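You operate a simulated robot arm through the tools that you are given. There is no shell and no other tool. Be economical: measure what you need, move in short steps, check, and stop when the job is done.

Carry out the task below with a simulated two-armed robot. There is one attempt and no reset: what you move stays moved.

## Task
Sort out what stands mixed on the lower shelf of the transfer cart. At the end: the two clip lamps from the lower shelf of the transfer cart are on the feeder end of the clamp bench; the three crown pads from the lower shelf of the transfer cart are on the top shelf of the parts cart; whatever was shut is shut again. Leave all else as you found it, and nothing knocked over. Set down upright: crown pad, clip lamp.

The check looks at the end state, three seconds after you hand in, the way a careful person would. Anything else that was tipped, shoved, dropped, spilled or broken makes it a failure.

## Robot
Two 7-joint arms with fingered hands on one trunk, on a base that drives. Base frame: it is fixed to the floor where the robot stands at the start and does not move with it; the origin is under the middle of the robot, x ahead of it, y to its left, z up. Lengths are in m, angles in degrees, forces in N, time in s.
The left shoulder is at the start at [0.08, 0.241, 1.77], the right one opposite. With the tool pointing down near the work surface each hand reaches from about 0.1 to 0.54 m from the robot's upright axis, wherever it stands, measured 20 degrees to its own side. Places, roughly: crown pad (2x6x5 cm) [0.6, 0, 0.6]; crown pad (3x6x5 cm) [0.6, -0.2, 0.6]; feeder end of the clamp bench [1.1, 0.5, 0.8]; top shelf of the parts cart [0.9, 2.2, 1.4]. Payload 4.9 kg a hand.
The TCP of each hand is the grasp point between the finger pads, 0.032 m short of the fingertips. In the tool frame z runs along the fingers and y along their closing line. Largest opening 0.2 m; the body of the gripper starts 0.089 m behind the TCP. The gripper is a hand of 4 fingers: y runs from the thumb to the fingers, the wrist lies at [0, 0, -0.267] in the tool frame, and closing takes about 1.5 s.
Orientation is that of the tool frame in the base frame, as a unit quaternion [x, y, z, w]. With the fingers straight down and closing along the base's y, the tool's x points along the base's -x, its y along +y and its z along -z.

## Interface
- The arms move only by the tool apply_moves. It takes "left_plan", "right_plan" or both (then of equal length, played together; a hand with none holds still); each is a list of rows, each a list of 6 numbers: the shift along the tool's x, y, z in m, then the turn, a rotation vector about the tool's x, y, z in degrees. In form: [[dx, dy, dz, wx, wy, wz], ...]. A call has 1 to 10 rows; each row shifts and turns the commanded pose from where the row before left it, along the tool's axes as they then stand. "left_grip" and "right_grip" are, for a hand that has rows, the opening, from 0 (shut) to 1 (fully open), set as the call begins (left out, the last holds). A row lasts 0.2 s, in which the tool goes at most 0.05 m and 8.6 degrees; a call with a longer step from one row to the next is refused whole, and so is a gripper value outside its range. A pose out of reach is approached as far as the arm can. The call stops where the force on the tool passes 40 N (or 10 N more than at its start, if that is more) or the arm is blocked; 0.2 s more then pass. The fingers move at their own pace (about 0.072 m/s each) and stop on an object; they squeeze with about 21 N. The grip force told is the motor's: it shows also when the fingers shut on nothing. Time passes only in rows, and 0.2 s behind the last, so rows that do not move let the fingers close. It gives the time, the measured TCP pose, the force on the tool (base axes), the opening and the grip force at its end, in the units of the frame above (readings bear some noise), with the torque about the TCP (base axes, N m) and any sound that the robot's microphone picked up, and new pictures: "views" is both (left out), scene, wrist or none (wrist: the cameras of the hands that moved).
- Cameras (640 x 400 px; columns grow to the right, rows downward): "scene" is now at [0.1029, 0.0246, 1.9112]; the picture's right is [0.45, -0.89, -0.00], its down [-0.78, -0.39, -0.50] and it looks along [0.44, 0.22, -0.87] (base axes); focal length 273 px, centre (320, 200). "left" rides on the left gripper at [-0.069, -0.069, -0.116] in its tool frame; the picture's right is [0.71, -0.71, 0.00], its down [0.54, 0.54, -0.64] and it looks along [0.45, 0.45, 0.77] (tool axes); focal length 226 px, centre (320, 200). "right" rides on the right gripper at [0.069, -0.069, -0.116] in its tool frame; the picture's right is [0.71, 0.71, 0.00], its down [-0.54, 0.54, -0.64] and it looks along [-0.45, 0.45, 0.77] (tool axes); focal length 226 px, centre (320, 200). There is no depth. A picture from a camera that has moved, and an enlarged one, comes with that camera's place and axes in the base frame and with its lens. The place of the scene camera against the robot may be out by one fixed shift of up to 0.018 m in any direction.
- slide_trunk(by): slides the trunk up (or, below 0, down) by that many m; the arms and the scene camera ride with it, the base frame stays. It gives what a move gives, with no picture.
- steer(legs): drives the robot by 1 to 6 legs, each [ahead, left, turn to the left] in m, m and degrees, along the robot's own axes; the way and the turn of a leg run together, so that a leg with both is an arc; at most 1.5 m and 180 degrees a leg. The arms and the cameras ride along, it lands a little off, and it stops where it bumps. It gives what a move gives, and a new picture of the scene camera.
- move_fingers(finger1, finger2, finger3, thumb_bend, hand): sets how far each is bent, from 0 (flat) to 1 (curled in); at 0.3 the hand is open as for a grip, at 0.7 the pads meet at the TCP. One left out holds its place. A second passes; each finger stops where it meets its share of the squeeze, and holds until it gets a number again. A gripper value or a shape takes the hand back. It gives what a move gives, with no picture; readings hold the bend of each and the force on the fingers (four entries, about 0 where the hand has none), thumb and palm.
- grasp_type(shape, hand): the hand has 4 fingers and takes this shape, open, in about a second: jaw (thumb against the fingers, like two jaws); tri (thumb and two fingers); tip (a fingertip pinch); poke (one finger out to press); point (the index stretched); flat (the hand flat); cup (the hand cupped); fist (a fist). The gripper value then closes the fingers along that shape, each until it touches; the sizes above hold for jaw. It gives what a move gives, with no picture.
- turn_head(pan, tilt): turns the head with the scene camera to pan (to the left, within 86 degrees either way) and tilt (down, from -29 to 69), counted from straight ahead of the robot. It gives what a move gives, and a new picture of the scene camera.
- zoom(camera, box): a new picture of the part [left, top, right, bottom] of that camera's present view, enlarged. No time passes.
- hand_in(): hands the job in; it is judged then, once.

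Go step by step. Nothing tells you exact positions but the pictures and the camera data: compare them with the known pose of the tool, close in by small moves and look again before you grip or let go. The budget is 165 turns and 260 pictures, counting those below and the enlarged ones. Unless the task says otherwise, let go and move clear before handing in.

The tools are called after "Emit:" as a command line: name --argument value ..., lists and objects as JSON in quotes. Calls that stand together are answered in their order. apply_moves: Moves the arms, as the interface text tells. Its arguments: {"type":"object","properties":{"left_plan":{"type":"array"},"left_grip":{"type":"number"},"right_plan":{"type":"array"},"right_grip":{"type":"number"},"views":{"type":"string","enum":["both","scene","wrist","none"]}},"required":[]} The other tools are called the same way: slide_trunk (by) slides the trunk up or down; grasp_type (shape, hand) gives the hand a shape; move_fingers (finger1, finger2, finger3, thumb_bend, hand) moves the fingers one by one; steer (legs) drives the base; turn_head (pan, tilt) turns the head that bears the scene camera; zoom (camera, box) takes an enlarged picture of a part of a camera's view; hand_in () hands the job in.

At the start:

```text
t: 0.0
left_ee_pos: [0.6123, 0.3785, 1.1078]
left_ee_rot: [-0.001, 1.0, 0.0, -0.001]
left_contact_force: [-0.2, -0.2, 0.1]
left_moment: [0.01, 0.0, 0.0]
left_width: 0.1998
left_gripper_force: 0.2
left_shape: jaw
left_bend: [0.3, 0.3, 0.3, 0.3]
left_finger forces: [0.0, 0.1, 0.0, 0.0, 0.0, 0.0]
right_ee_pos: [0.3924, -0.1074, 1.0818]
right_ee_rot: [0.0, 1.0, 0.001, 0.0]
right_contact_force: [-0.2, -0.2, 0.4]
right_moment: [0.01, 0.0, -0.04]
right_width: 0.1999
right_gripper_force: 0.0
right_shape: jaw
right_bend: [0.3, 0.3, 0.3, 0.3]
right_finger forces: [0.0, 0.1, 0.1, 0.0, 0.0, 0.1]
trunk travel left (down, up): [-0.678, 0.162]
robot x, y, heading: [0.0023, 0.001, 0.1]
head pan, tilt: [26.7, 60.3]
```

scene: 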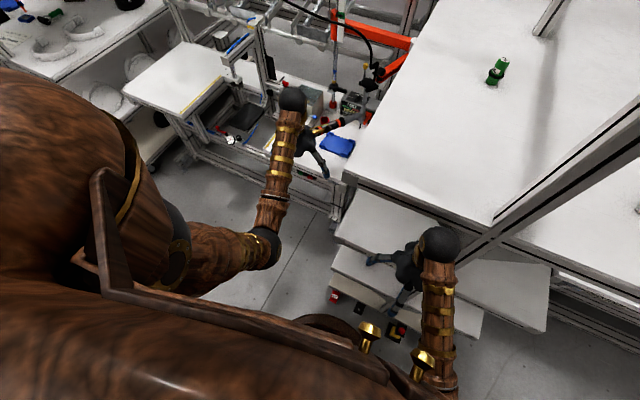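
right: 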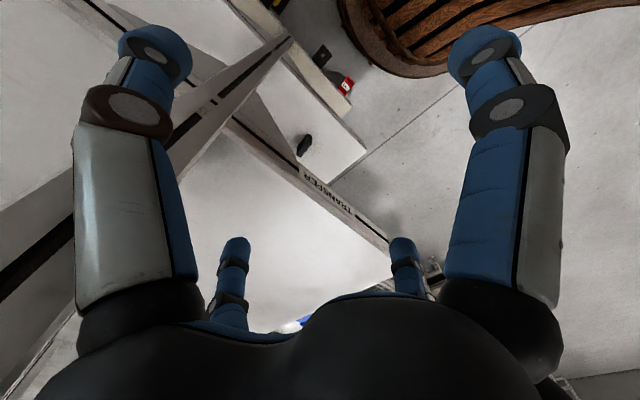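
left: 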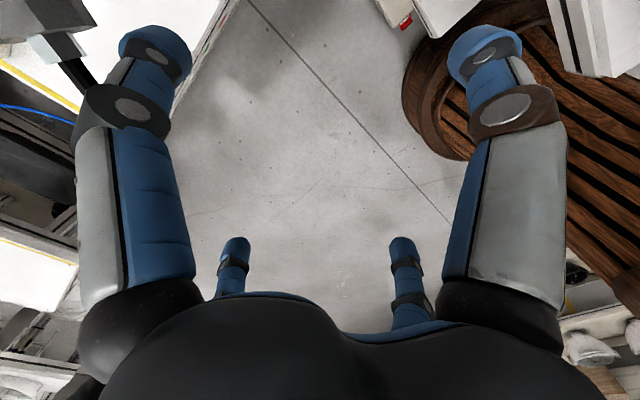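

I see the transfer cart ahead to the right with a lower shelf close to the robot; the bench lies ahead left. First I look around with the head.

Emit:
turn_head --pan -10 --tilt 60

Emit:
turn_head --pan 60 --tilt 35

Emit:
turn_head --pan 0 --tilt 25

```text
t: 1.0
left_ee_pos: [0.6113, 0.3771, 1.1081]
left_ee_rot: [0.001, 1.0, -0.001, 0.0]
left_contact_force: [0.1, 0.0, 0.8]
left_moment: [0.01, 0.03, 0.04]
left_width: 0.1999
left_gripper_force: 0.1
left_shape: jaw
left_bend: [0.3, 0.3, 0.3, 0.3]
left_finger forces: [0.0, 0.0, 0.0, 0.0, 0.0, 0.0]
right_ee_pos: [0.392, -0.1074, 1.0817]
right_ee_rot: [0.0, 1.0, 0.0, 0.0]
right_contact_force: [0.2, 0.4, -0.5]
right_moment: [0.01, -0.02, -0.02]
right_width: 0.1999
right_gripper_force: 0.0
right_shape: jaw
right_bend: [0.3, 0.3, 0.3, 0.3]
right_finger forces: [0.0, 0.1, 0.0, 0.0, 0.1, 0.1]
trunk travel left (down, up): [-0.678, 0.162]
robot x, y, heading: [-0.0037, 0.0005, -0.3]
head pan, tilt: [-10.0, 60.0]
camera scene: at [0.1092, -0.0167, 1.9115], right [-0.17, -0.98, 0.0], down [-0.85, 0.15, -0.5], along [0.49, -0.09, -0.87], focal length 273 px, centre (320, 200)
```

scene: 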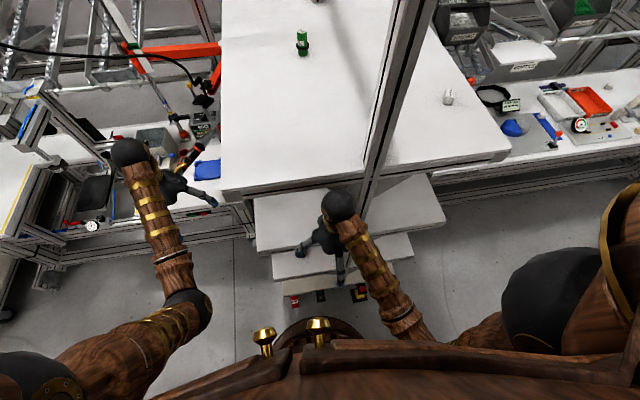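

```text
t: 2.4
left_ee_pos: [0.6116, 0.3782, 1.1069]
left_ee_rot: [0.0, 1.0, 0.001, -0.001]
left_contact_force: [0.3, -0.1, -0.1]
left_moment: [-0.01, -0.05, -0.01]
left_width: 0.1996
left_gripper_force: 0.0
left_shape: jaw
left_bend: [0.3, 0.3, 0.3, 0.3]
left_finger forces: [0.0, 0.1, 0.0, 0.0, 0.0, 0.0]
right_ee_pos: [0.3908, -0.107, 1.0816]
right_ee_rot: [0.0, 1.0, -0.001, 0.0]
right_contact_force: [0.4, 0.6, -0.3]
right_moment: [0.02, -0.01, 0.04]
right_width: 0.2
right_gripper_force: 0.1
right_shape: jaw
right_bend: [0.3, 0.3, 0.3, 0.3]
right_finger forces: [0.0, 0.0, 0.0, 0.1, 0.0, 0.1]
trunk travel left (down, up): [-0.678, 0.162]
robot x, y, heading: [0.0034, -0.0029, 0.1]
head pan, tilt: [60.0, 35.0]
camera scene: at [0.0878, 0.071, 1.9458], right [0.87, -0.5, 0.0], down [-0.29, -0.5, -0.82], along [0.41, 0.71, -0.57], focal length 273 px, centre (320, 200)
```

scene: 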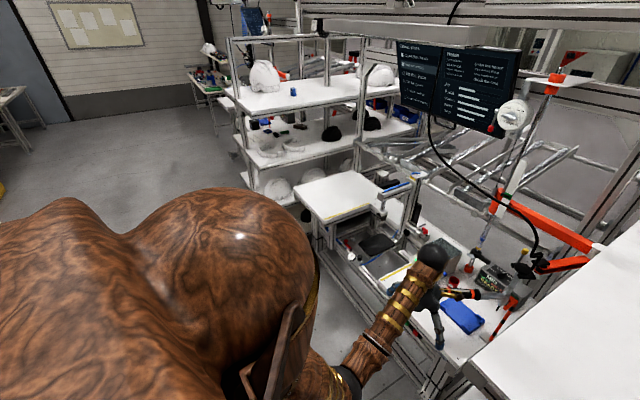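

```text
t: 3.7
left_ee_pos: [0.6115, 0.3781, 1.1072]
left_ee_rot: [0.0, 1.0, 0.0, 0.0]
left_contact_force: [0.1, 0.4, 0.4]
left_moment: [0.01, 0.04, 0.0]
left_width: 0.1999
left_gripper_force: 0.0
left_shape: jaw
left_bend: [0.3, 0.3, 0.3, 0.3]
left_finger forces: [0.0, 0.0, 0.1, 0.1, 0.0, 0.0]
right_ee_pos: [0.3928, -0.1083, 1.082]
right_ee_rot: [0.0, 1.0, 0.0, -0.001]
right_contact_force: [-0.6, -0.1, -0.3]
right_moment: [0.01, -0.01, 0.0]
right_width: 0.2
right_gripper_force: 0.0
right_shape: jaw
right_bend: [0.3, 0.3, 0.3, 0.3]
right_finger forces: [0.0, 0.1, 0.0, 0.0, 0.1, 0.1]
trunk travel left (down, up): [-0.678, 0.162]
robot x, y, heading: [-0.0015, 0.0006, -0.1]
head pan, tilt: [0.0, 25.0]
camera scene: at [0.1358, -0.0051, 1.9616], right [0.0, -1.0, 0.0], down [-0.42, 0.0, -0.91], along [0.91, 0.0, -0.42], focal length 273 px, centre (320, 200)
```

scene: 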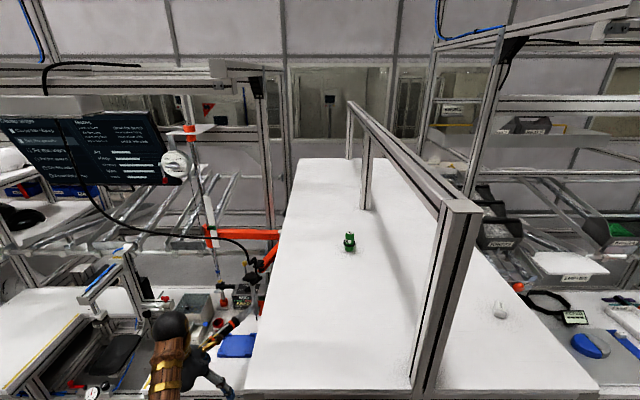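

The transfer cart seems to be under/at the big table's near side. I'll look closely at it.

Emit:
turn_head --pan -10 --tilt 69

Emit:
zoom --camera "scene" --box '[220, 120, 460, 270]'

Emit:
zoom --camera "right" --box '[160, 0, 480, 200]'

```text
t: 4.8
left_ee_pos: [0.612, 0.378, 1.1068]
left_ee_rot: [0.0, 1.0, -0.001, 0.0]
left_contact_force: [-0.3, -0.5, -0.8]
left_moment: [-0.01, 0.0, 0.03]
left_width: 0.1998
left_gripper_force: 0.1
left_shape: jaw
left_bend: [0.3, 0.3, 0.3, 0.3]
left_finger forces: [0.1, 0.0, 0.0, 0.0, 0.0, 0.0]
right_ee_pos: [0.3921, -0.1077, 1.0812]
right_ee_rot: [0.0, 1.0, 0.0, 0.0]
right_contact_force: [-0.9, 0.8, -0.5]
right_moment: [-0.01, 0.0, 0.03]
right_width: 0.1998
right_gripper_force: 0.0
right_shape: jaw
right_bend: [0.3, 0.3, 0.3, 0.3]
right_finger forces: [0.1, 0.1, 0.0, 0.0, 0.0, 0.0]
trunk travel left (down, up): [-0.678, 0.162]
robot x, y, heading: [-0.0025, -0.001, 0.1]
head pan, tilt: [-10.0, 68.8]
camera scene: at [0.0987, -0.0149, 1.9022], right [-0.17, -0.98, 0.0], down [-0.92, 0.16, -0.36], along [0.36, -0.06, -0.93], focal length 273 px, centre (320, 200)
```

scene: 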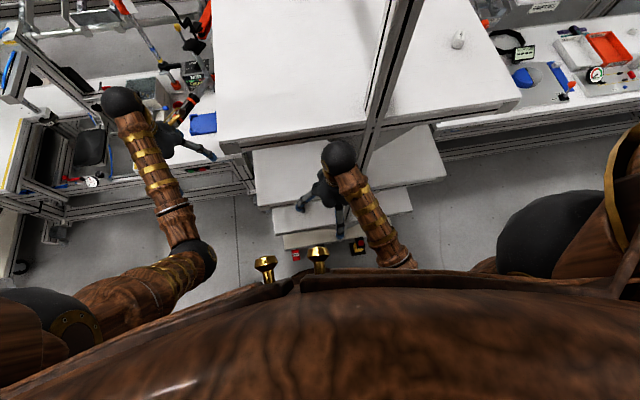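

```text
2.67 times, centred on (340, 195) of scene
camera zoom: at [0.0987, -0.0149, 1.9022], right [-0.17, -0.98, 0.0], down [-0.92, 0.16, -0.36], along [0.36, -0.06, -0.93], focal length 728 px, centre (267, 213)
```

zoom: 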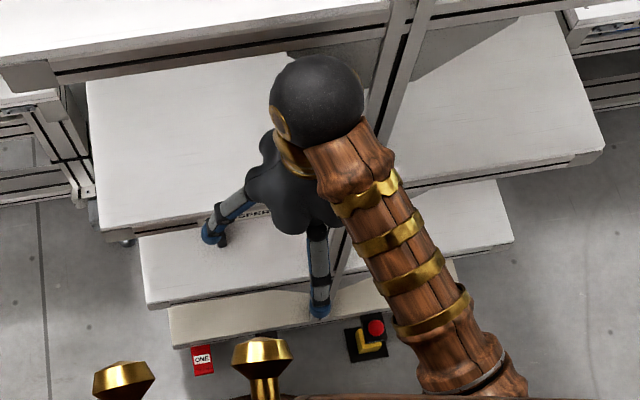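

```text
2.00 times, centred on (320, 100) of right
camera zoom: at [0.3235, -0.1762, 1.1974], right [-0.71, 0.71, 0.0], down [0.54, 0.54, 0.64], along [0.45, 0.45, -0.77], focal length 452 px, centre (320, 400)
```

zoom: 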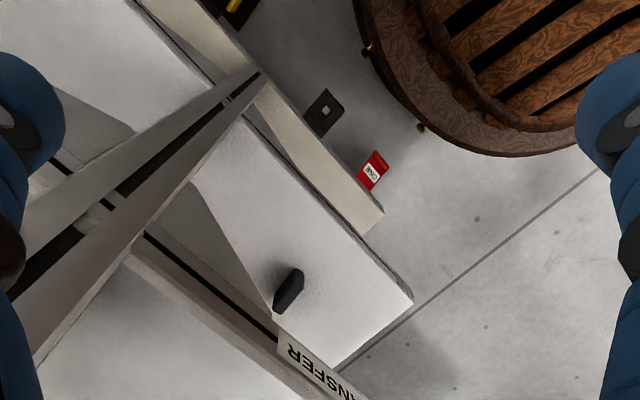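

The crown pad (black) is at about (0.56, 0, 0.6) on a shelf recessed under others. I'll back off and lower the trunk to look in between the shelves.

Emit:
steer --legs '[[-0.5, 0, 0]]'

Emit:
slide_trunk --by -0.5

Emit:
turn_head --pan -8 --tilt 30

```text
t: 7.8
left_ee_pos: [0.1229, 0.3761, 1.1074]
left_ee_rot: [0.003, 1.0, 0.0, -0.002]
left_contact_force: [-0.4, -0.1, 0.0]
left_moment: [-0.03, 0.02, 0.0]
left_width: 0.1998
left_gripper_force: 0.1
left_shape: jaw
left_bend: [0.3, 0.3, 0.3, 0.3]
left_finger forces: [0.0, 0.1, 0.0, 0.1, 0.0, 0.1]
right_ee_pos: [-0.1, -0.1091, 1.0808]
right_ee_rot: [0.003, 1.0, 0.001, -0.001]
right_contact_force: [-0.2, -0.6, 0.3]
right_moment: [-0.03, 0.04, 0.0]
right_width: 0.2001
right_gripper_force: 0.2
right_shape: jaw
right_bend: [0.3, 0.3, 0.3, 0.3]
right_finger forces: [0.1, 0.0, 0.0, 0.1, 0.0, 0.0]
trunk travel left (down, up): [-0.678, 0.162]
robot x, y, heading: [-0.4927, 0.0001, -0.4]
head pan, tilt: [-10.0, 68.8]
camera scene: at [-0.3913, -0.0137, 1.902], right [-0.18, -0.98, 0.0], down [-0.92, 0.17, -0.36], along [0.35, -0.07, -0.93], focal length 273 px, centre (320, 200)
```

scene: 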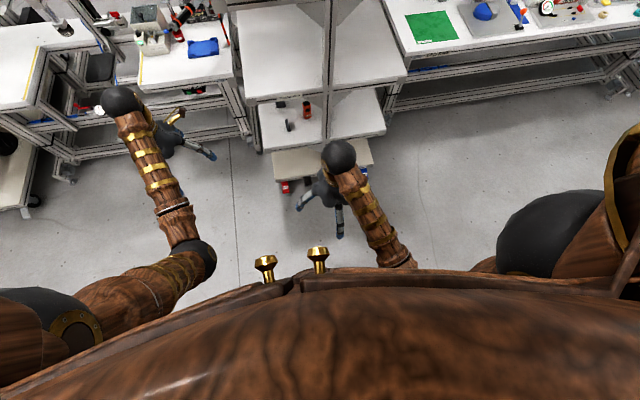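

```text
refused: -0.5 is not a number from -0.4 to 0.4
```

```text
t: 8.8
left_ee_pos: [0.1221, 0.3746, 1.1076]
left_ee_rot: [0.004, 1.0, 0.001, 0.0]
left_contact_force: [1.0, 0.4, -0.1]
left_moment: [-0.02, -0.01, 0.0]
left_width: 0.1999
left_gripper_force: 0.0
left_shape: jaw
left_bend: [0.3, 0.3, 0.3, 0.3]
left_finger forces: [0.0, 0.0, 0.0, 0.1, 0.0, 0.0]
right_ee_pos: [-0.1021, -0.1086, 1.0816]
right_ee_rot: [0.004, 1.0, -0.001, -0.001]
right_contact_force: [0.1, -0.2, -0.4]
right_moment: [0.03, -0.01, -0.04]
right_width: 0.1997
right_gripper_force: 0.0
right_shape: jaw
right_bend: [0.3, 0.3, 0.3, 0.3]
right_finger forces: [0.1, 0.0, 0.0, 0.0, 0.0, 0.1]
trunk travel left (down, up): [-0.678, 0.162]
robot x, y, heading: [-0.4953, 0.0038, -0.3]
head pan, tilt: [-8.0, 30.0]
camera scene: at [-0.3594, -0.017, 1.9535], right [-0.15, -0.99, 0.0], down [-0.5, 0.07, -0.87], along [0.86, -0.13, -0.5], focal length 273 px, centre (320, 200)
```

scene: 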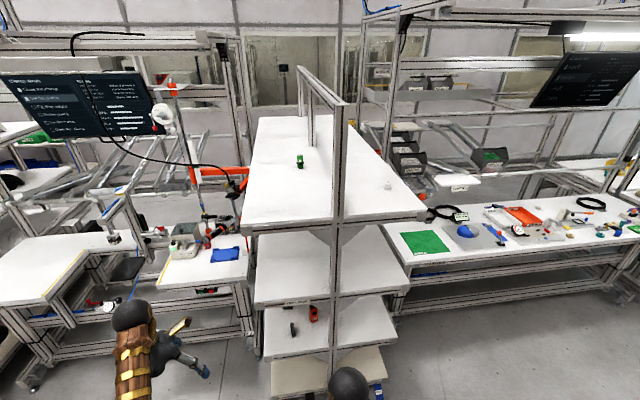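

Emit:
slide_trunk --by -0.4

Emit:
slide_trunk --by -0.2

Emit:
turn_head --pan 0 --tilt 25

```text
t: 12.6
left_ee_pos: [0.1216, 0.3762, 0.7087]
left_ee_rot: [0.003, 1.0, 0.0, 0.0]
left_contact_force: [0.7, 0.0, 0.1]
left_moment: [0.0, 0.0, 0.01]
left_width: 0.2
left_gripper_force: 0.1
left_shape: jaw
left_bend: [0.3, 0.3, 0.3, 0.3]
left_finger forces: [0.0, 0.0, 0.0, 0.0, 0.1, 0.0]
right_ee_pos: [-0.1016, -0.1079, 0.6824]
right_ee_rot: [0.003, 1.0, -0.001, -0.001]
right_contact_force: [0.3, -0.7, -0.3]
right_moment: [-0.01, -0.02, 0.02]
right_width: 0.1999
right_gripper_force: 0.1
right_shape: jaw
right_bend: [0.3, 0.3, 0.3, 0.3]
right_finger forces: [0.1, 0.0, 0.0, 0.0, 0.1, 0.0]
trunk travel left (down, up): [-0.278, 0.562]
robot x, y, heading: [-0.4882, 0.004, -0.6]
head pan, tilt: [-8.0, 30.0]
```

```text
t: 14.8
left_ee_pos: [0.122, 0.375, 0.5075]
left_ee_rot: [0.003, 1.0, 0.0, 0.0]
left_contact_force: [-0.2, 0.3, 0.9]
left_moment: [0.03, -0.01, 0.0]
left_width: 0.1998
left_gripper_force: 0.0
left_shape: jaw
left_bend: [0.3, 0.3, 0.3, 0.3]
left_finger forces: [0.0, 0.0, 0.0, 0.0, 0.1, 0.0]
right_ee_pos: [-0.1026, -0.1082, 0.4817]
right_ee_rot: [0.004, 1.0, 0.0, 0.0]
right_contact_force: [-0.1, -0.6, 0.1]
right_moment: [0.03, 0.01, 0.01]
right_width: 0.1999
right_gripper_force: 0.1
right_shape: jaw
right_bend: [0.3, 0.3, 0.3, 0.3]
right_finger forces: [0.0, 0.0, 0.1, 0.0, 0.1, 0.0]
trunk travel left (down, up): [-0.078, 0.762]
robot x, y, heading: [-0.4939, -0.001, -0.0]
head pan, tilt: [-8.0, 30.0]
```

```text
t: 15.5
left_ee_pos: [0.1215, 0.3753, 0.5083]
left_ee_rot: [0.003, 1.0, 0.0, -0.001]
left_contact_force: [0.2, 1.2, 0.3]
left_moment: [0.01, 0.0, 0.01]
left_width: 0.2
left_gripper_force: 0.0
left_shape: jaw
left_bend: [0.3, 0.3, 0.3, 0.3]
left_finger forces: [0.0, 0.0, 0.0, 0.1, 0.0, 0.1]
right_ee_pos: [-0.102, -0.1083, 0.4816]
right_ee_rot: [0.003, 1.0, 0.0, 0.0]
right_contact_force: [-0.2, 0.4, -0.3]
right_moment: [-0.02, -0.03, 0.06]
right_width: 0.1996
right_gripper_force: 0.0
right_shape: jaw
right_bend: [0.3, 0.3, 0.3, 0.3]
right_finger forces: [0.1, 0.0, 0.1, 0.1, 0.0, 0.0]
trunk travel left (down, up): [-0.078, 0.762]
robot x, y, heading: [-0.4961, 0.0022, -0.4]
head pan, tilt: [0.0, 25.0]
camera scene: at [-0.3569, -0.0044, 1.3615], right [-0.01, -1.0, 0.0], down [-0.42, 0.0, -0.91], along [0.91, -0.01, -0.42], focal length 273 px, centre (320, 200)
```

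scene: 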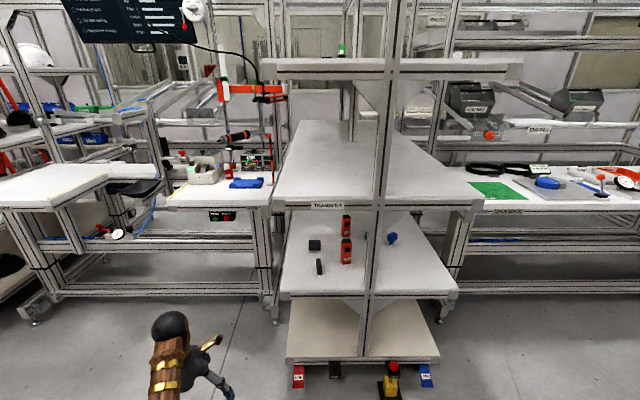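

Emit:
zoom --camera "scene" --box '[260, 190, 484, 330]'

Emit:
zoom --camera "scene" --box '[100, 110, 292, 230]'

Emit:
turn_head --pan 45 --tilt 10

```text
2.86 times, centred on (372, 260) of scene
camera zoom: at [-0.3569, -0.0044, 1.3615], right [-0.01, -1.0, 0.0], down [-0.42, 0.0, -0.91], along [0.91, -0.01, -0.42], focal length 780 px, centre (171, 29)
```

zoom: 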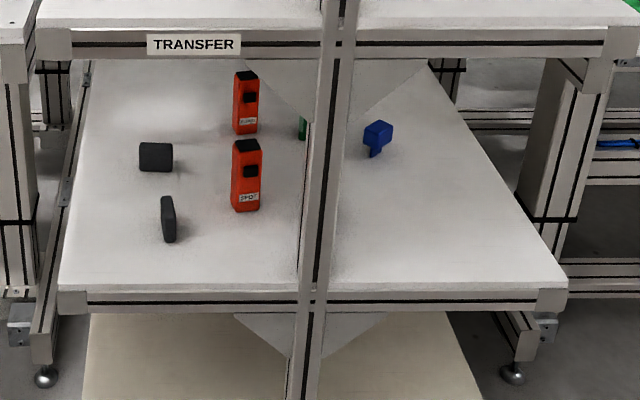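

```text
3.33 times, centred on (196, 170) of scene
camera zoom: at [-0.3569, -0.0044, 1.3615], right [-0.01, -1.0, 0.0], down [-0.42, 0.0, -0.91], along [0.91, -0.01, -0.42], focal length 910 px, centre (733, 300)
```

zoom: 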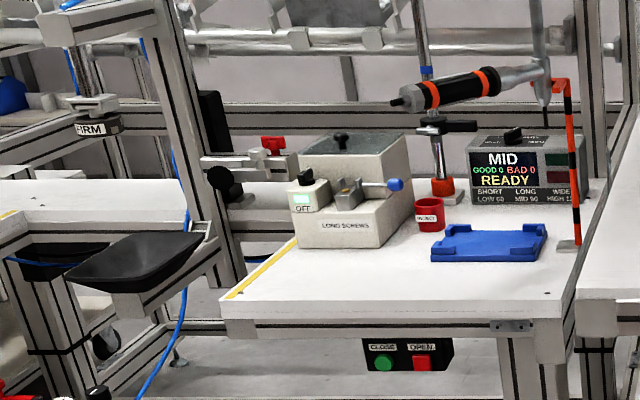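

```text
t: 16.6
left_ee_pos: [0.1219, 0.3762, 0.5074]
left_ee_rot: [0.003, 1.0, 0.0, 0.0]
left_contact_force: [0.0, 0.3, -0.9]
left_moment: [-0.01, 0.02, 0.01]
left_width: 0.2
left_gripper_force: 0.1
left_shape: jaw
left_bend: [0.3, 0.3, 0.3, 0.3]
left_finger forces: [0.1, 0.0, 0.1, 0.0, 0.0, 0.0]
right_ee_pos: [-0.1025, -0.1088, 0.4813]
right_ee_rot: [0.004, 1.0, 0.0, 0.0]
right_contact_force: [0.2, 0.4, 0.2]
right_moment: [-0.01, -0.04, 0.01]
right_width: 0.2
right_gripper_force: 0.2
right_shape: jaw
right_bend: [0.3, 0.3, 0.3, 0.3]
right_finger forces: [0.0, 0.1, 0.0, 0.0, 0.1, 0.1]
trunk travel left (down, up): [-0.078, 0.762]
robot x, y, heading: [-0.4947, -0.0007, -0.4]
head pan, tilt: [45.0, 10.0]
camera scene: at [-0.3828, 0.0615, 1.3859], right [0.7, -0.71, 0.0], down [-0.12, -0.12, -0.98], along [0.7, 0.69, -0.17], focal length 273 px, centre (320, 200)
```

scene: 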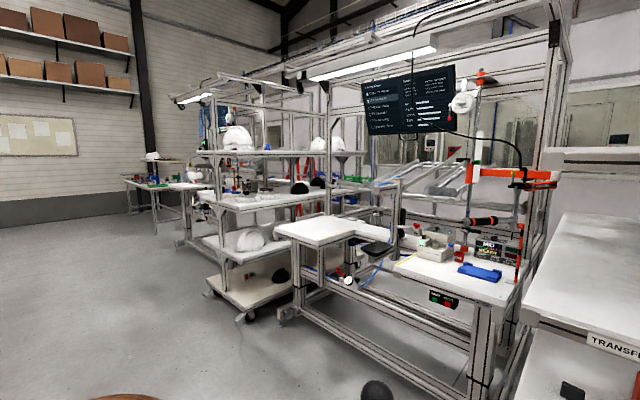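

Emit:
steer --legs '[[0, -0.45, 0]]'

Emit:
turn_head --pan 15 --tilt 25

Emit:
zoom --camera "scene" --box '[200, 190, 424, 330]'

```text
t: 19.4
left_ee_pos: [0.1171, -0.0792, 0.508]
left_ee_rot: [0.003, 1.0, 0.0, 0.0]
left_contact_force: [0.2, 0.7, 0.1]
left_moment: [0.0, -0.01, -0.02]
left_width: 0.2
left_gripper_force: 0.0
left_shape: jaw
left_bend: [0.3, 0.3, 0.3, 0.3]
left_finger forces: [0.1, 0.0, 0.0, 0.0, 0.0, 0.0]
right_ee_pos: [-0.104, -0.5648, 0.4818]
right_ee_rot: [0.003, 1.0, -0.001, 0.0]
right_contact_force: [0.6, 0.5, 0.8]
right_moment: [0.01, 0.0, 0.01]
right_width: 0.1999
right_gripper_force: 0.1
right_shape: jaw
right_bend: [0.3, 0.3, 0.3, 0.3]
right_finger forces: [0.0, 0.0, 0.0, 0.0, 0.0, 0.1]
trunk travel left (down, up): [-0.078, 0.762]
robot x, y, heading: [-0.4974, -0.4593, -0.3]
head pan, tilt: [45.0, 10.0]
camera scene: at [-0.3857, -0.3958, 1.386], right [0.7, -0.71, 0.0], down [-0.12, -0.12, -0.98], along [0.7, 0.69, -0.17], focal length 273 px, centre (320, 200)
```

scene: 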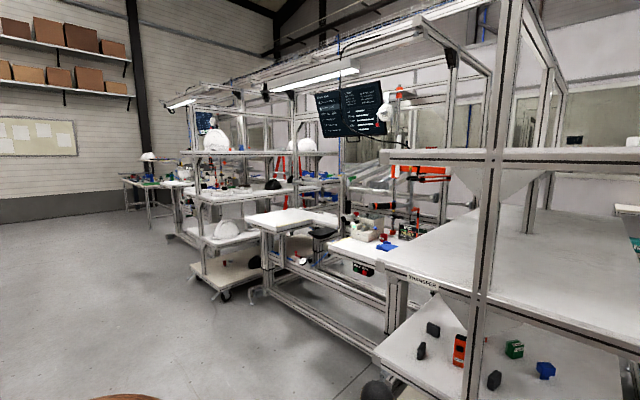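

```text
t: 20.3
left_ee_pos: [0.1174, -0.0797, 0.5084]
left_ee_rot: [0.002, 1.0, -0.001, 0.001]
left_contact_force: [0.4, -0.2, 0.3]
left_moment: [0.0, 0.0, -0.01]
left_width: 0.1998
left_gripper_force: 0.1
left_shape: jaw
left_bend: [0.3, 0.3, 0.3, 0.3]
left_finger forces: [0.0, 0.1, 0.0, 0.0, 0.0, 0.0]
right_ee_pos: [-0.1036, -0.5645, 0.4816]
right_ee_rot: [0.003, 1.0, 0.0, 0.001]
right_contact_force: [0.7, -0.1, 0.3]
right_moment: [0.0, -0.01, 0.03]
right_width: 0.2
right_gripper_force: 0.1
right_shape: jaw
right_bend: [0.3, 0.3, 0.3, 0.3]
right_finger forces: [0.0, 0.0, 0.1, 0.0, 0.0, 0.0]
trunk travel left (down, up): [-0.078, 0.762]
robot x, y, heading: [-0.4984, -0.4573, -0.3]
head pan, tilt: [15.0, 25.0]
camera scene: at [-0.3627, -0.437, 1.3616], right [0.26, -0.97, 0.0], down [-0.41, -0.11, -0.91], along [0.88, 0.23, -0.42], focal length 273 px, centre (320, 200)
```

scene: 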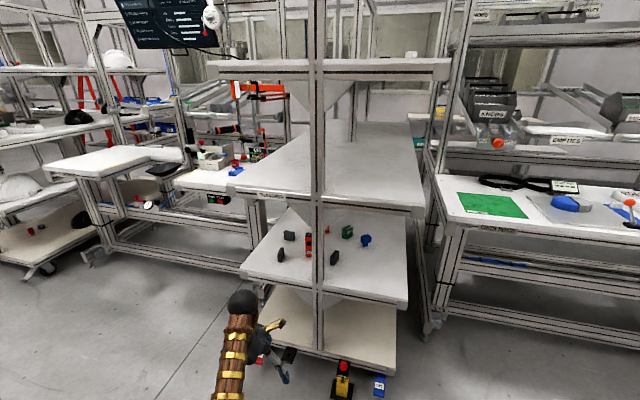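

```text
2.86 times, centred on (312, 260) of scene
camera zoom: at [-0.3627, -0.437, 1.3616], right [0.26, -0.97, 0.0], down [-0.41, -0.11, -0.91], along [0.88, 0.23, -0.42], focal length 780 px, centre (343, 29)
```

zoom: 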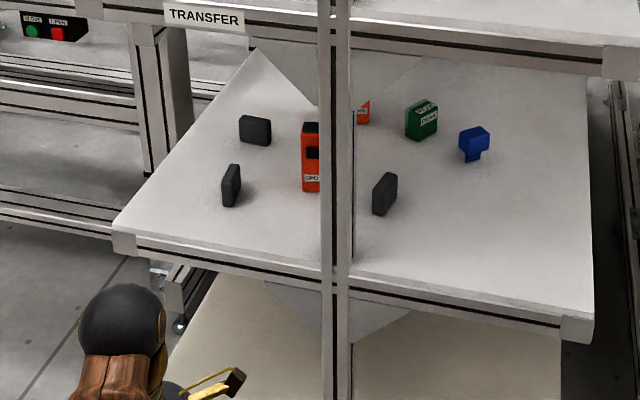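

Emit:
zoom --camera "scene" --box '[330, 218, 386, 253]'

Emit:
steer --legs '[[0, 0.15, 0]]'

Emit:
zoom --camera "scene" --box '[270, 200, 398, 280]'

```text
11.43 times, centred on (358, 236) of scene
camera zoom: at [-0.3627, -0.437, 1.3616], right [0.26, -0.97, 0.0], down [-0.41, -0.11, -0.91], along [0.88, 0.23, -0.42], focal length 3119 px, centre (-114, -206)
```

zoom: 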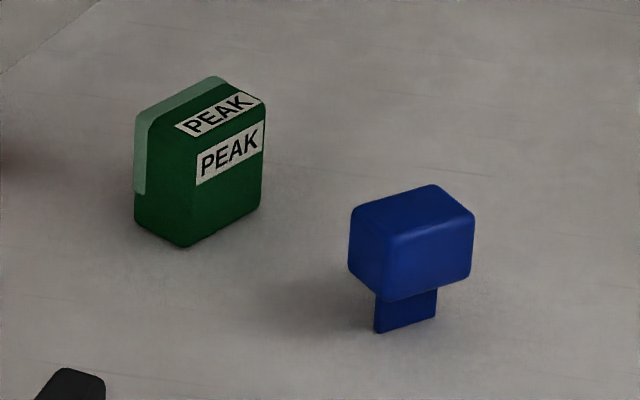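

```text
t: 21.7
left_ee_pos: [0.1182, 0.0707, 0.5072]
left_ee_rot: [0.002, 1.0, -0.001, 0.0]
left_contact_force: [0.3, 0.4, -0.4]
left_moment: [-0.06, -0.02, 0.02]
left_width: 0.1999
left_gripper_force: 0.0
left_shape: jaw
left_bend: [0.3, 0.3, 0.3, 0.3]
left_finger forces: [0.0, 0.0, 0.0, 0.0, 0.0, 0.1]
right_ee_pos: [-0.1038, -0.4151, 0.4802]
right_ee_rot: [0.002, 1.0, -0.001, 0.001]
right_contact_force: [-0.8, -0.3, 0.5]
right_moment: [-0.05, 0.02, -0.01]
right_width: 0.1999
right_gripper_force: 0.1
right_shape: jaw
right_bend: [0.3, 0.3, 0.3, 0.3]
right_finger forces: [0.1, 0.0, 0.0, 0.0, 0.0, 0.1]
trunk travel left (down, up): [-0.078, 0.762]
robot x, y, heading: [-0.4943, -0.307, -0.4]
head pan, tilt: [15.0, 25.0]
camera scene: at [-0.362, -0.2861, 1.3615], right [0.25, -0.97, 0.0], down [-0.41, -0.11, -0.91], along [0.88, 0.23, -0.42], focal length 273 px, centre (320, 200)
```

scene: 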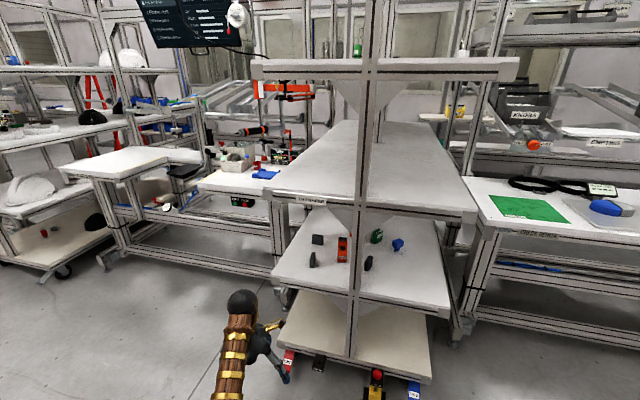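

```text
5.00 times, centred on (334, 240) of scene
camera zoom: at [-0.362, -0.2861, 1.3615], right [0.25, -0.97, 0.0], down [-0.41, -0.11, -0.91], along [0.88, 0.23, -0.42], focal length 1365 px, centre (250, 0)
```

zoom: 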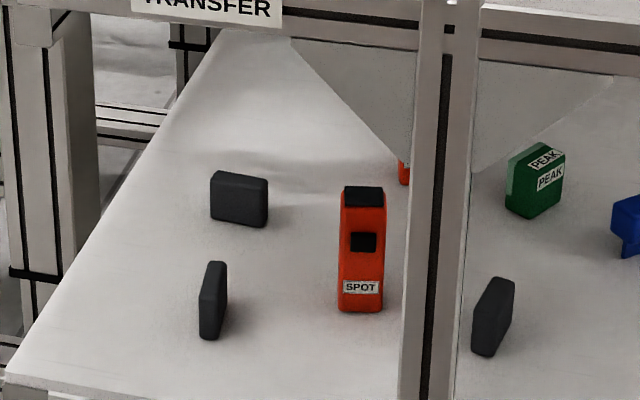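

Layout so far: shelf top z≈0.607, front edge x≈0.455, next beam z≈0.946, post y≈−0.19. Pads near (0.54,−0.01), (0.715,0.01), (0.58,−0.25); orange lamps near (0.61,−0.13), (0.83,−0.15); green and blue stay. I pitch the left hand forward and tuck the right hand.

Emit:
apply_moves --left_plan '[[0, 0, -0.05, 0, 0, 0], [0, 0, -0.05, 0, 0, 0], [0, 0, -0.05, 0, 0, 0], [0, 0, -0.05, 0, 0, 0], [0, 0, 0, 0, -7.5, 0], [0, 0, 0, 0, -7.5, 0], [0, 0, 0, 0, -7.5, 0], [0, 0, 0, 0, -7.5, 0], [0, 0, 0, 0, -7.5, 0], [0, 0, 0, 0, -7.5, 0]]' --right_plan '[[0.04, 0, 0, 0, 0, 0], [0.04, 0, 0, 0, 0, 0], [0.04, 0, 0, 0, 0, 0], [0.04, 0, -0.02, 0, 0, 0], [0, 0, -0.05, 0, 0, 0], [0, 0, -0.05, 0, 0, 0], [0, 0, 0, 0, 0, 0], [0, 0, 0, 0, 0, 0], [0, 0, 0, 0, 0, 0], [0, 0, 0, 0, 0, 0]]' --left_grip 0.5 --views "both"

```text
t: 23.3
left_ee_pos: [0.1403, 0.0707, 0.6507]
left_ee_rot: [0.009, 0.977, 0.034, 0.212]
left_contact_force: [0.4, -0.8, 0.0]
left_moment: [0.08, 0.05, 0.02]
left_width: 0.1001
left_gripper_force: 0.1
left_shape: jaw
left_bend: [0.38, 0.38, 0.38, 0.36]
left_finger forces: [0.0, 0.0, 0.0, 0.1, 0.0, 0.0]
left hand out of reach, approached as far as the arm can: row 1, 2
right_ee_pos: [-0.3071, -0.439, 0.5354]
right_ee_rot: [-0.155, 0.985, -0.067, -0.02]
right_contact_force: [-0.7, 0.5, -0.4]
right_moment: [-0.02, 0.0, 0.03]
right_width: 0.2003
right_gripper_force: 0.0
right_shape: jaw
right_bend: [0.3, 0.3, 0.3, 0.3]
right_finger forces: [0.1, 0.0, 0.0, 0.1, 0.1, 0.0]
right hand out of reach, approached as far as the arm can: row 5, 6
trunk travel left (down, up): [-0.078, 0.762]
robot x, y, heading: [-0.4909, -0.3068, -0.5]
head pan, tilt: [15.0, 25.0]
stopped in row 8 (right hand): the arm was blocked; the commanded pose is now the measured one
camera scene: at [-0.3605, -0.3196, 1.3606], right [0.25, -0.97, -0.02], down [-0.41, -0.08, -0.91], along [0.88, 0.24, -0.42], focal length 273 px, centre (320, 200)
camera right: at [-0.3493, -0.5079, 0.664], right [-0.89, 0.45, -0.05], down [0.36, 0.76, 0.54], along [0.28, 0.46, -0.84], focal length 226 px, centre (320, 200)
camera left: at [0.1544, -0.0082, 0.7786], right [-0.65, -0.68, -0.34], down [-0.76, 0.52, 0.4], along [-0.1, 0.52, -0.85], focal length 226 px, centre (320, 200)
```

scene: 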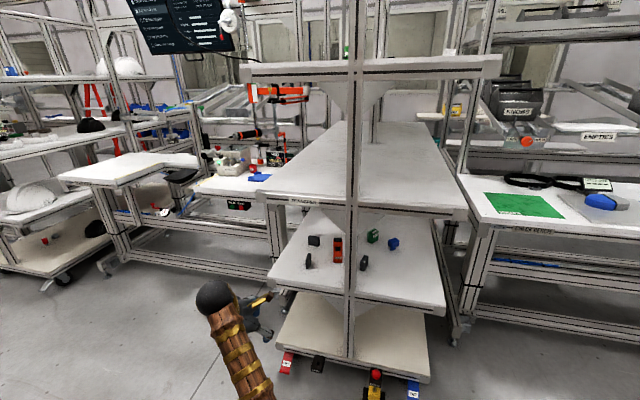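
right: 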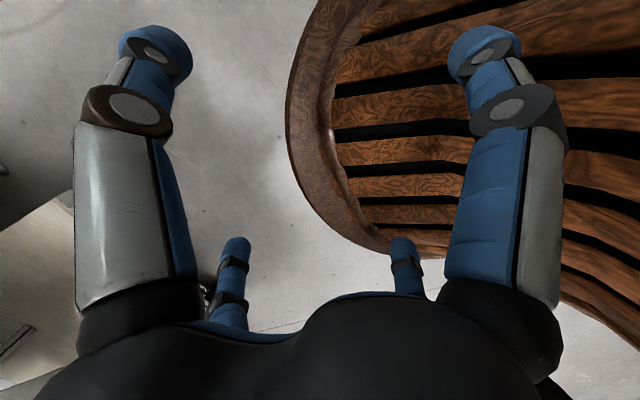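
left: 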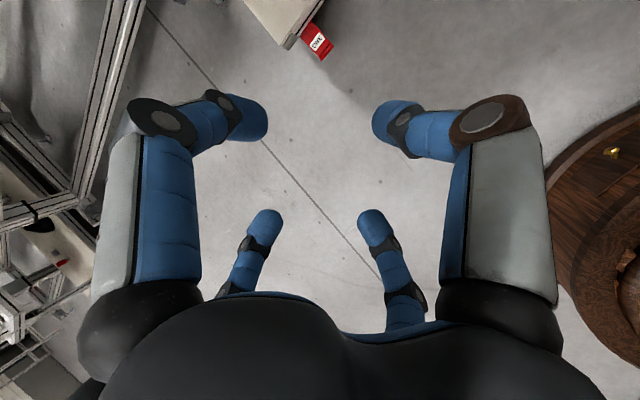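

The right arm met the body; I free it forward and raise the trunk a bit for a better arm posture.

Emit:
apply_moves --right_plan '[[-0.04, 0, 0.02, 0, 0, 0], [-0.04, 0, 0.02, 0, 0, 0], [0, 0, 0, 0, 0, 0]]' --views "none"

Emit:
slide_trunk --by 0.15

```text
t: 24.1
left_ee_pos: [0.1413, 0.0811, 0.6406]
left_ee_rot: [0.007, 0.977, 0.021, 0.211]
left_contact_force: [0.8, 0.2, -0.4]
left_moment: [-0.02, 0.01, 0.01]
left_width: 0.1002
left_gripper_force: 0.1
left_shape: jaw
left_bend: [0.38, 0.38, 0.38, 0.36]
left_finger forces: [0.0, 0.1, 0.0, 0.0, 0.1, 0.1]
right_ee_pos: [-0.233, -0.4065, 0.4952]
right_ee_rot: [-0.155, 0.985, -0.075, -0.022]
right_contact_force: [-0.1, -0.6, -0.1]
right_moment: [0.0, 0.02, 0.01]
right_width: 0.1998
right_gripper_force: 0.0
right_shape: jaw
right_bend: [0.3, 0.3, 0.3, 0.3]
right_finger forces: [0.0, 0.0, 0.0, 0.1, 0.0, 0.0]
trunk travel left (down, up): [-0.078, 0.762]
robot x, y, heading: [-0.4954, -0.3092, -0.5]
head pan, tilt: [15.0, 25.0]
```

```text
t: 25.9
left_ee_pos: [0.1402, 0.0829, 0.7929]
left_ee_rot: [0.006, 0.977, 0.022, 0.211]
left_contact_force: [0.7, 0.4, -0.3]
left_moment: [0.03, -0.02, 0.0]
left_width: 0.1005
left_gripper_force: 0.0
left_shape: jaw
left_bend: [0.38, 0.38, 0.38, 0.36]
left_finger forces: [0.0, 0.0, 0.0, 0.0, 0.0, 0.0]
right_ee_pos: [-0.2339, -0.4043, 0.6459]
right_ee_rot: [-0.156, 0.985, -0.075, -0.022]
right_contact_force: [-0.2, 0.2, -0.3]
right_moment: [-0.01, 0.0, -0.02]
right_width: 0.1997
right_gripper_force: 0.0
right_shape: jaw
right_bend: [0.3, 0.3, 0.3, 0.3]
right_finger forces: [0.1, 0.0, 0.0, 0.1, 0.0, 0.0]
trunk travel left (down, up): [-0.228, 0.612]
robot x, y, heading: [-0.4903, -0.3117, -0.5]
head pan, tilt: [15.0, 25.0]
```

Emit:
apply_moves --left_plan '[[0, -0.045, 0, 0, -8, 0], [0, -0.045, 0, 0, -8, 0], [0, -0.045, 0, 0, -8, 0], [0.045, 0, -0.005, 0, 0, 0], [0.045, 0, -0.005, 0, 0, 0], [0.045, 0, -0.005, 0, 0, 0], [0, 0, 0, 0, 0, 0]]' --views "wrist"

```text
t: 27.1
left_ee_pos: [0.0727, 0.0492, 0.7381]
left_ee_rot: [0.044, 0.905, 0.112, 0.408]
left_contact_force: [0.1, 0.0, -0.8]
left_moment: [0.0, 0.0, 0.0]
left_width: 0.1001
left_gripper_force: 0.1
left_shape: jaw
left_bend: [0.38, 0.38, 0.38, 0.36]
left_finger forces: [0.1, 0.1, 0.1, 0.1, 0.1, 0.0]
right_ee_pos: [-0.2292, -0.4126, 0.6492]
right_ee_rot: [-0.146, 0.986, -0.076, -0.016]
right_contact_force: [-1.0, 0.2, 0.0]
right_moment: [-0.02, 0.06, 0.06]
right_width: 0.2001
right_gripper_force: 0.2
right_shape: jaw
right_bend: [0.3, 0.3, 0.3, 0.3]
right_finger forces: [0.0, 0.0, 0.0, 0.0, 0.0, 0.0]
trunk travel left (down, up): [-0.228, 0.612]
robot x, y, heading: [-0.4925, -0.3066, -0.7]
head pan, tilt: [15.0, 25.0]
stopped in row 6 (left hand): the arm was blocked; the commanded pose is now the measured one
camera left: at [0.0313, -0.0494, 0.8456], right [-0.46, -0.57, -0.68], down [-0.84, 0.51, 0.15], along [0.27, 0.65, -0.72], focal length 226 px, centre (320, 200)
```

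left: 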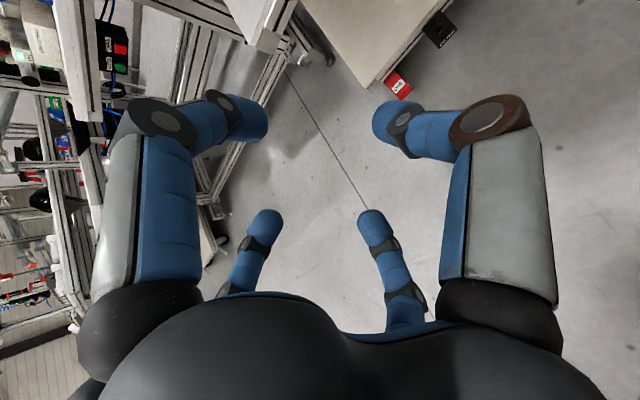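

Emit:
apply_moves --left_plan '[[-0.03, 0, 0.035, 0, 0, 0], [-0.03, 0, 0.035, 0, 0, 0], [0, 0, 0, 5, 1.4, -6], [0, 0, 0, 5, 1.4, -6], [0, -0.04, 0, 0, 0, 0], [0, -0.04, 0, 0, 0, 0], [0, 0, 0, 0, 0, 0]]' --views "scene"

```text
t: 28.7
left_ee_pos: [0.1609, -0.0032, 0.7342]
left_ee_rot: [-0.023, 0.923, 0.006, 0.384]
left_contact_force: [0.1, 0.0, -0.5]
left_moment: [-0.04, 0.0, 0.02]
left_width: 0.1002
left_gripper_force: 0.0
left_shape: jaw
left_bend: [0.38, 0.38, 0.38, 0.36]
left_finger forces: [0.0, 0.1, 0.0, 0.0, 0.1, 0.0]
right_ee_pos: [-0.1914, -0.5016, 0.7194]
right_ee_rot: [-0.035, 0.993, -0.09, 0.066]
right_contact_force: [-0.5, -0.7, -0.6]
right_moment: [0.0, -0.01, 0.0]
right_width: 0.2
right_gripper_force: 0.1
right_shape: jaw
right_bend: [0.3, 0.3, 0.3, 0.3]
right_finger forces: [0.1, 0.0, 0.0, 0.0, 0.1, 0.0]
trunk travel left (down, up): [-0.228, 0.612]
robot x, y, heading: [-0.4894, -0.3057, -0.5]
head pan, tilt: [15.0, 25.0]
stopped in row 7 (right hand): the arm was blocked; the commanded pose is now the measured one
camera scene: at [-0.3595, -0.2916, 1.5116], right [0.25, -0.97, 0.0], down [-0.41, -0.1, -0.91], along [0.88, 0.23, -0.42], focal length 273 px, centre (320, 200)
```

scene: 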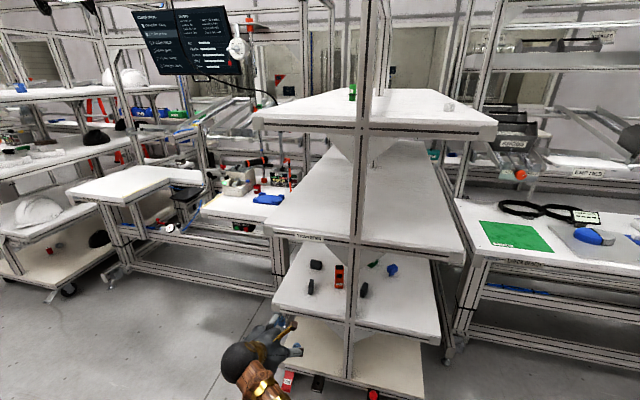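

Emit:
apply_moves --right_plan '[[-0.03, -0.04, 0, 0, 0, 0], [-0.03, -0.04, 0, 0, 0, 0], [-0.03, -0.04, 0, 0, 0, 0], [0, -0.04, 0, 0, 0, 0], [0, 0, 0, 0, 0, 0]]' --views "none"

```text
t: 29.5
left_ee_pos: [0.1474, 0.0134, 0.745]
left_ee_rot: [-0.036, 0.922, 0.034, 0.384]
left_contact_force: [0.9, -0.9, 0.9]
left_moment: [0.06, 0.05, 0.05]
left_width: 0.1002
left_gripper_force: 0.1
left_shape: jaw
left_bend: [0.38, 0.38, 0.38, 0.36]
left_finger forces: [0.0, 0.1, 0.0, 0.0, 0.0, 0.1]
right_ee_pos: [-0.1367, -0.5159, 0.72]
right_ee_rot: [-0.256, 0.96, -0.098, 0.06]
right_contact_force: [-0.8, -0.9, -0.4]
right_moment: [0.07, 0.04, -0.03]
right_width: 0.2001
right_gripper_force: 0.1
right_shape: jaw
right_bend: [0.3, 0.3, 0.3, 0.3]
right_finger forces: [0.0, 0.1, 0.1, 0.1, 0.0, 0.0]
right hand out of reach, approached as far as the arm can: row 1
trunk travel left (down, up): [-0.228, 0.612]
robot x, y, heading: [-0.4928, -0.3077, -0.5]
head pan, tilt: [15.0, 25.0]
stopped in row 3 (right hand): the arm was blocked; the commanded pose is now the measured one
```

Emit:
apply_moves --right_plan '[[0, 0, 0.04, 0, 0, 0], [-0.02, 0, 0.04, 0, 0, 0], [-0.02, 0, 0.04, 0, 0, 0], [-0.02, 0, 0.02, 0, 0, 0], [0, 0, 0, 0, 0, 0]]' --views "none"

Emit:
turn_head --pan -25 --tilt 65

```text
t: 30.7
left_ee_pos: [0.1524, 0.0281, 0.7306]
left_ee_rot: [-0.042, 0.923, 0.019, 0.381]
left_contact_force: [0.3, 0.8, -0.5]
left_moment: [0.0, 0.0, 0.0]
left_width: 0.1002
left_gripper_force: 0.2
left_shape: jaw
left_bend: [0.38, 0.38, 0.38, 0.36]
left_finger forces: [0.0, 0.1, 0.1, 0.0, 0.0, 0.0]
right_ee_pos: [-0.0583, -0.4947, 0.5896]
right_ee_rot: [-0.255, 0.959, -0.109, 0.054]
right_contact_force: [0.2, 0.4, 0.5]
right_moment: [-0.01, 0.0, -0.01]
right_width: 0.1999
right_gripper_force: 0.1
right_shape: jaw
right_bend: [0.3, 0.3, 0.3, 0.3]
right_finger forces: [0.1, 0.1, 0.1, 0.0, 0.1, 0.1]
trunk travel left (down, up): [-0.228, 0.612]
robot x, y, heading: [-0.4945, -0.3074, -0.5]
head pan, tilt: [15.0, 25.0]
```

```text
t: 31.8
left_ee_pos: [0.153, 0.0285, 0.7311]
left_ee_rot: [-0.042, 0.924, 0.019, 0.381]
left_contact_force: [0.0, 0.7, -0.2]
left_moment: [-0.02, 0.05, -0.03]
left_width: 0.1001
left_gripper_force: 0.1
left_shape: jaw
left_bend: [0.38, 0.38, 0.38, 0.36]
left_finger forces: [0.0, 0.1, 0.0, 0.0, 0.0, 0.0]
right_ee_pos: [-0.0588, -0.4948, 0.5916]
right_ee_rot: [-0.256, 0.959, -0.11, 0.054]
right_contact_force: [0.2, -0.3, -0.7]
right_moment: [0.0, -0.01, 0.02]
right_width: 0.2
right_gripper_force: 0.0
right_shape: jaw
right_bend: [0.3, 0.3, 0.3, 0.3]
right_finger forces: [0.0, 0.1, 0.0, 0.0, 0.0, 0.0]
trunk travel left (down, up): [-0.228, 0.612]
robot x, y, heading: [-0.4933, -0.3098, -0.6]
head pan, tilt: [-25.0, 65.0]
camera scene: at [-0.3943, -0.3396, 1.456], right [-0.43, -0.9, 0.0], down [-0.82, 0.39, -0.42], along [0.38, -0.18, -0.91], focal length 273 px, centre (320, 200)
```

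scene: 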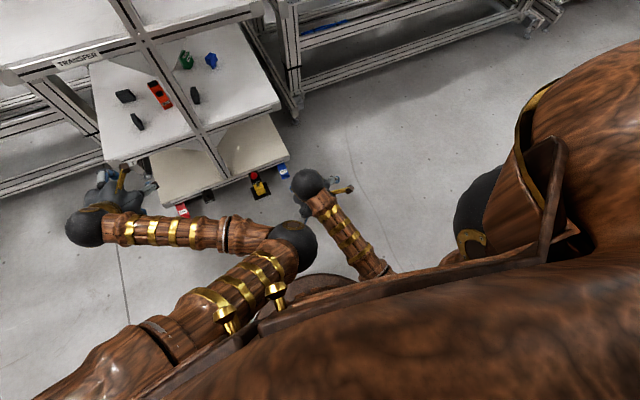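

The left elbow folds inward and bumps the right forearm. I'll move the right hand further out to the right.

Emit:
apply_moves --right_plan '[[0, -0.04, 0, 0, 0, 0], [0, -0.04, 0, 0, 0, 0], [0, -0.04, 0, 0, 0, 0], [0, -0.04, 0, 0, 0, 0], [0, -0.04, 0, 0, 0, 0], [0, 0, 0, 0, 0, 0]]' --views "scene"

```text
t: 33.2
left_ee_pos: [0.1521, 0.0282, 0.7315]
left_ee_rot: [-0.042, 0.923, 0.019, 0.381]
left_contact_force: [0.6, -0.2, 0.4]
left_moment: [-0.02, 0.02, -0.02]
left_width: 0.1
left_gripper_force: 0.0
left_shape: jaw
left_bend: [0.38, 0.38, 0.38, 0.36]
left_finger forces: [0.0, 0.0, 0.0, 0.0, 0.1, 0.0]
right_ee_pos: [0.0372, -0.6646, 0.6383]
right_ee_rot: [-0.255, 0.959, -0.109, 0.056]
right_contact_force: [0.0, 0.0, 0.3]
right_moment: [0.01, -0.04, 0.03]
right_width: 0.2
right_gripper_force: 0.1
right_shape: jaw
right_bend: [0.3, 0.3, 0.3, 0.3]
right_finger forces: [0.0, 0.1, 0.1, 0.0, 0.1, 0.0]
trunk travel left (down, up): [-0.228, 0.612]
robot x, y, heading: [-0.4926, -0.3028, -0.4]
head pan, tilt: [-25.0, 65.0]
camera scene: at [-0.3949, -0.3394, 1.456], right [-0.43, -0.9, 0.0], down [-0.82, 0.39, -0.42], along [0.38, -0.18, -0.91], focal length 273 px, centre (320, 200)
```

scene: 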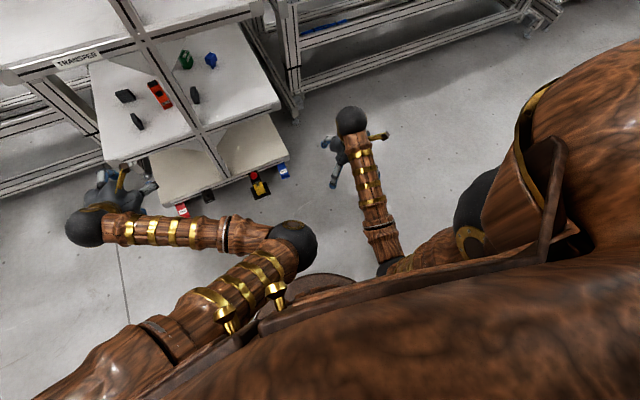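

Emit:
apply_moves --left_plan '[[-0.03, 0, 0.03, 0, 0, 0], [-0.03, 0, 0.03, 0, 0, 0], [-0.02, 0, 0.02, 0, 0, 0], [0, 0, 0, 0, 0, 0]]' --right_plan '[[0.04, -0.01, 0, 0, 0, 0], [0.04, -0.01, 0, 0, 0, 0], [0.04, -0.01, 0, 0, 0, 0], [0, 0, 0, 0, 0, 0]]' --views "none"

```text
t: 34.2
left_ee_pos: [0.2638, 0.0386, 0.7305]
left_ee_rot: [-0.042, 0.924, 0.02, 0.381]
left_contact_force: [-0.4, -0.3, -0.1]
left_moment: [-0.03, -0.02, 0.0]
left_width: 0.1
left_gripper_force: 0.0
left_shape: jaw
left_bend: [0.38, 0.38, 0.38, 0.36]
left_finger forces: [0.0, 0.0, 0.0, 0.0, 0.1, 0.1]
right_ee_pos: [-0.0539, -0.7509, 0.6403]
right_ee_rot: [-0.255, 0.959, -0.11, 0.055]
right_contact_force: [0.1, 0.1, -0.1]
right_moment: [0.0, -0.01, 0.0]
right_width: 0.1998
right_gripper_force: 0.0
right_shape: jaw
right_bend: [0.3, 0.3, 0.3, 0.3]
right_finger forces: [0.1, 0.0, 0.1, 0.1, 0.0, 0.0]
trunk travel left (down, up): [-0.228, 0.612]
robot x, y, heading: [-0.492, -0.31, -0.5]
head pan, tilt: [-25.0, 65.0]
```

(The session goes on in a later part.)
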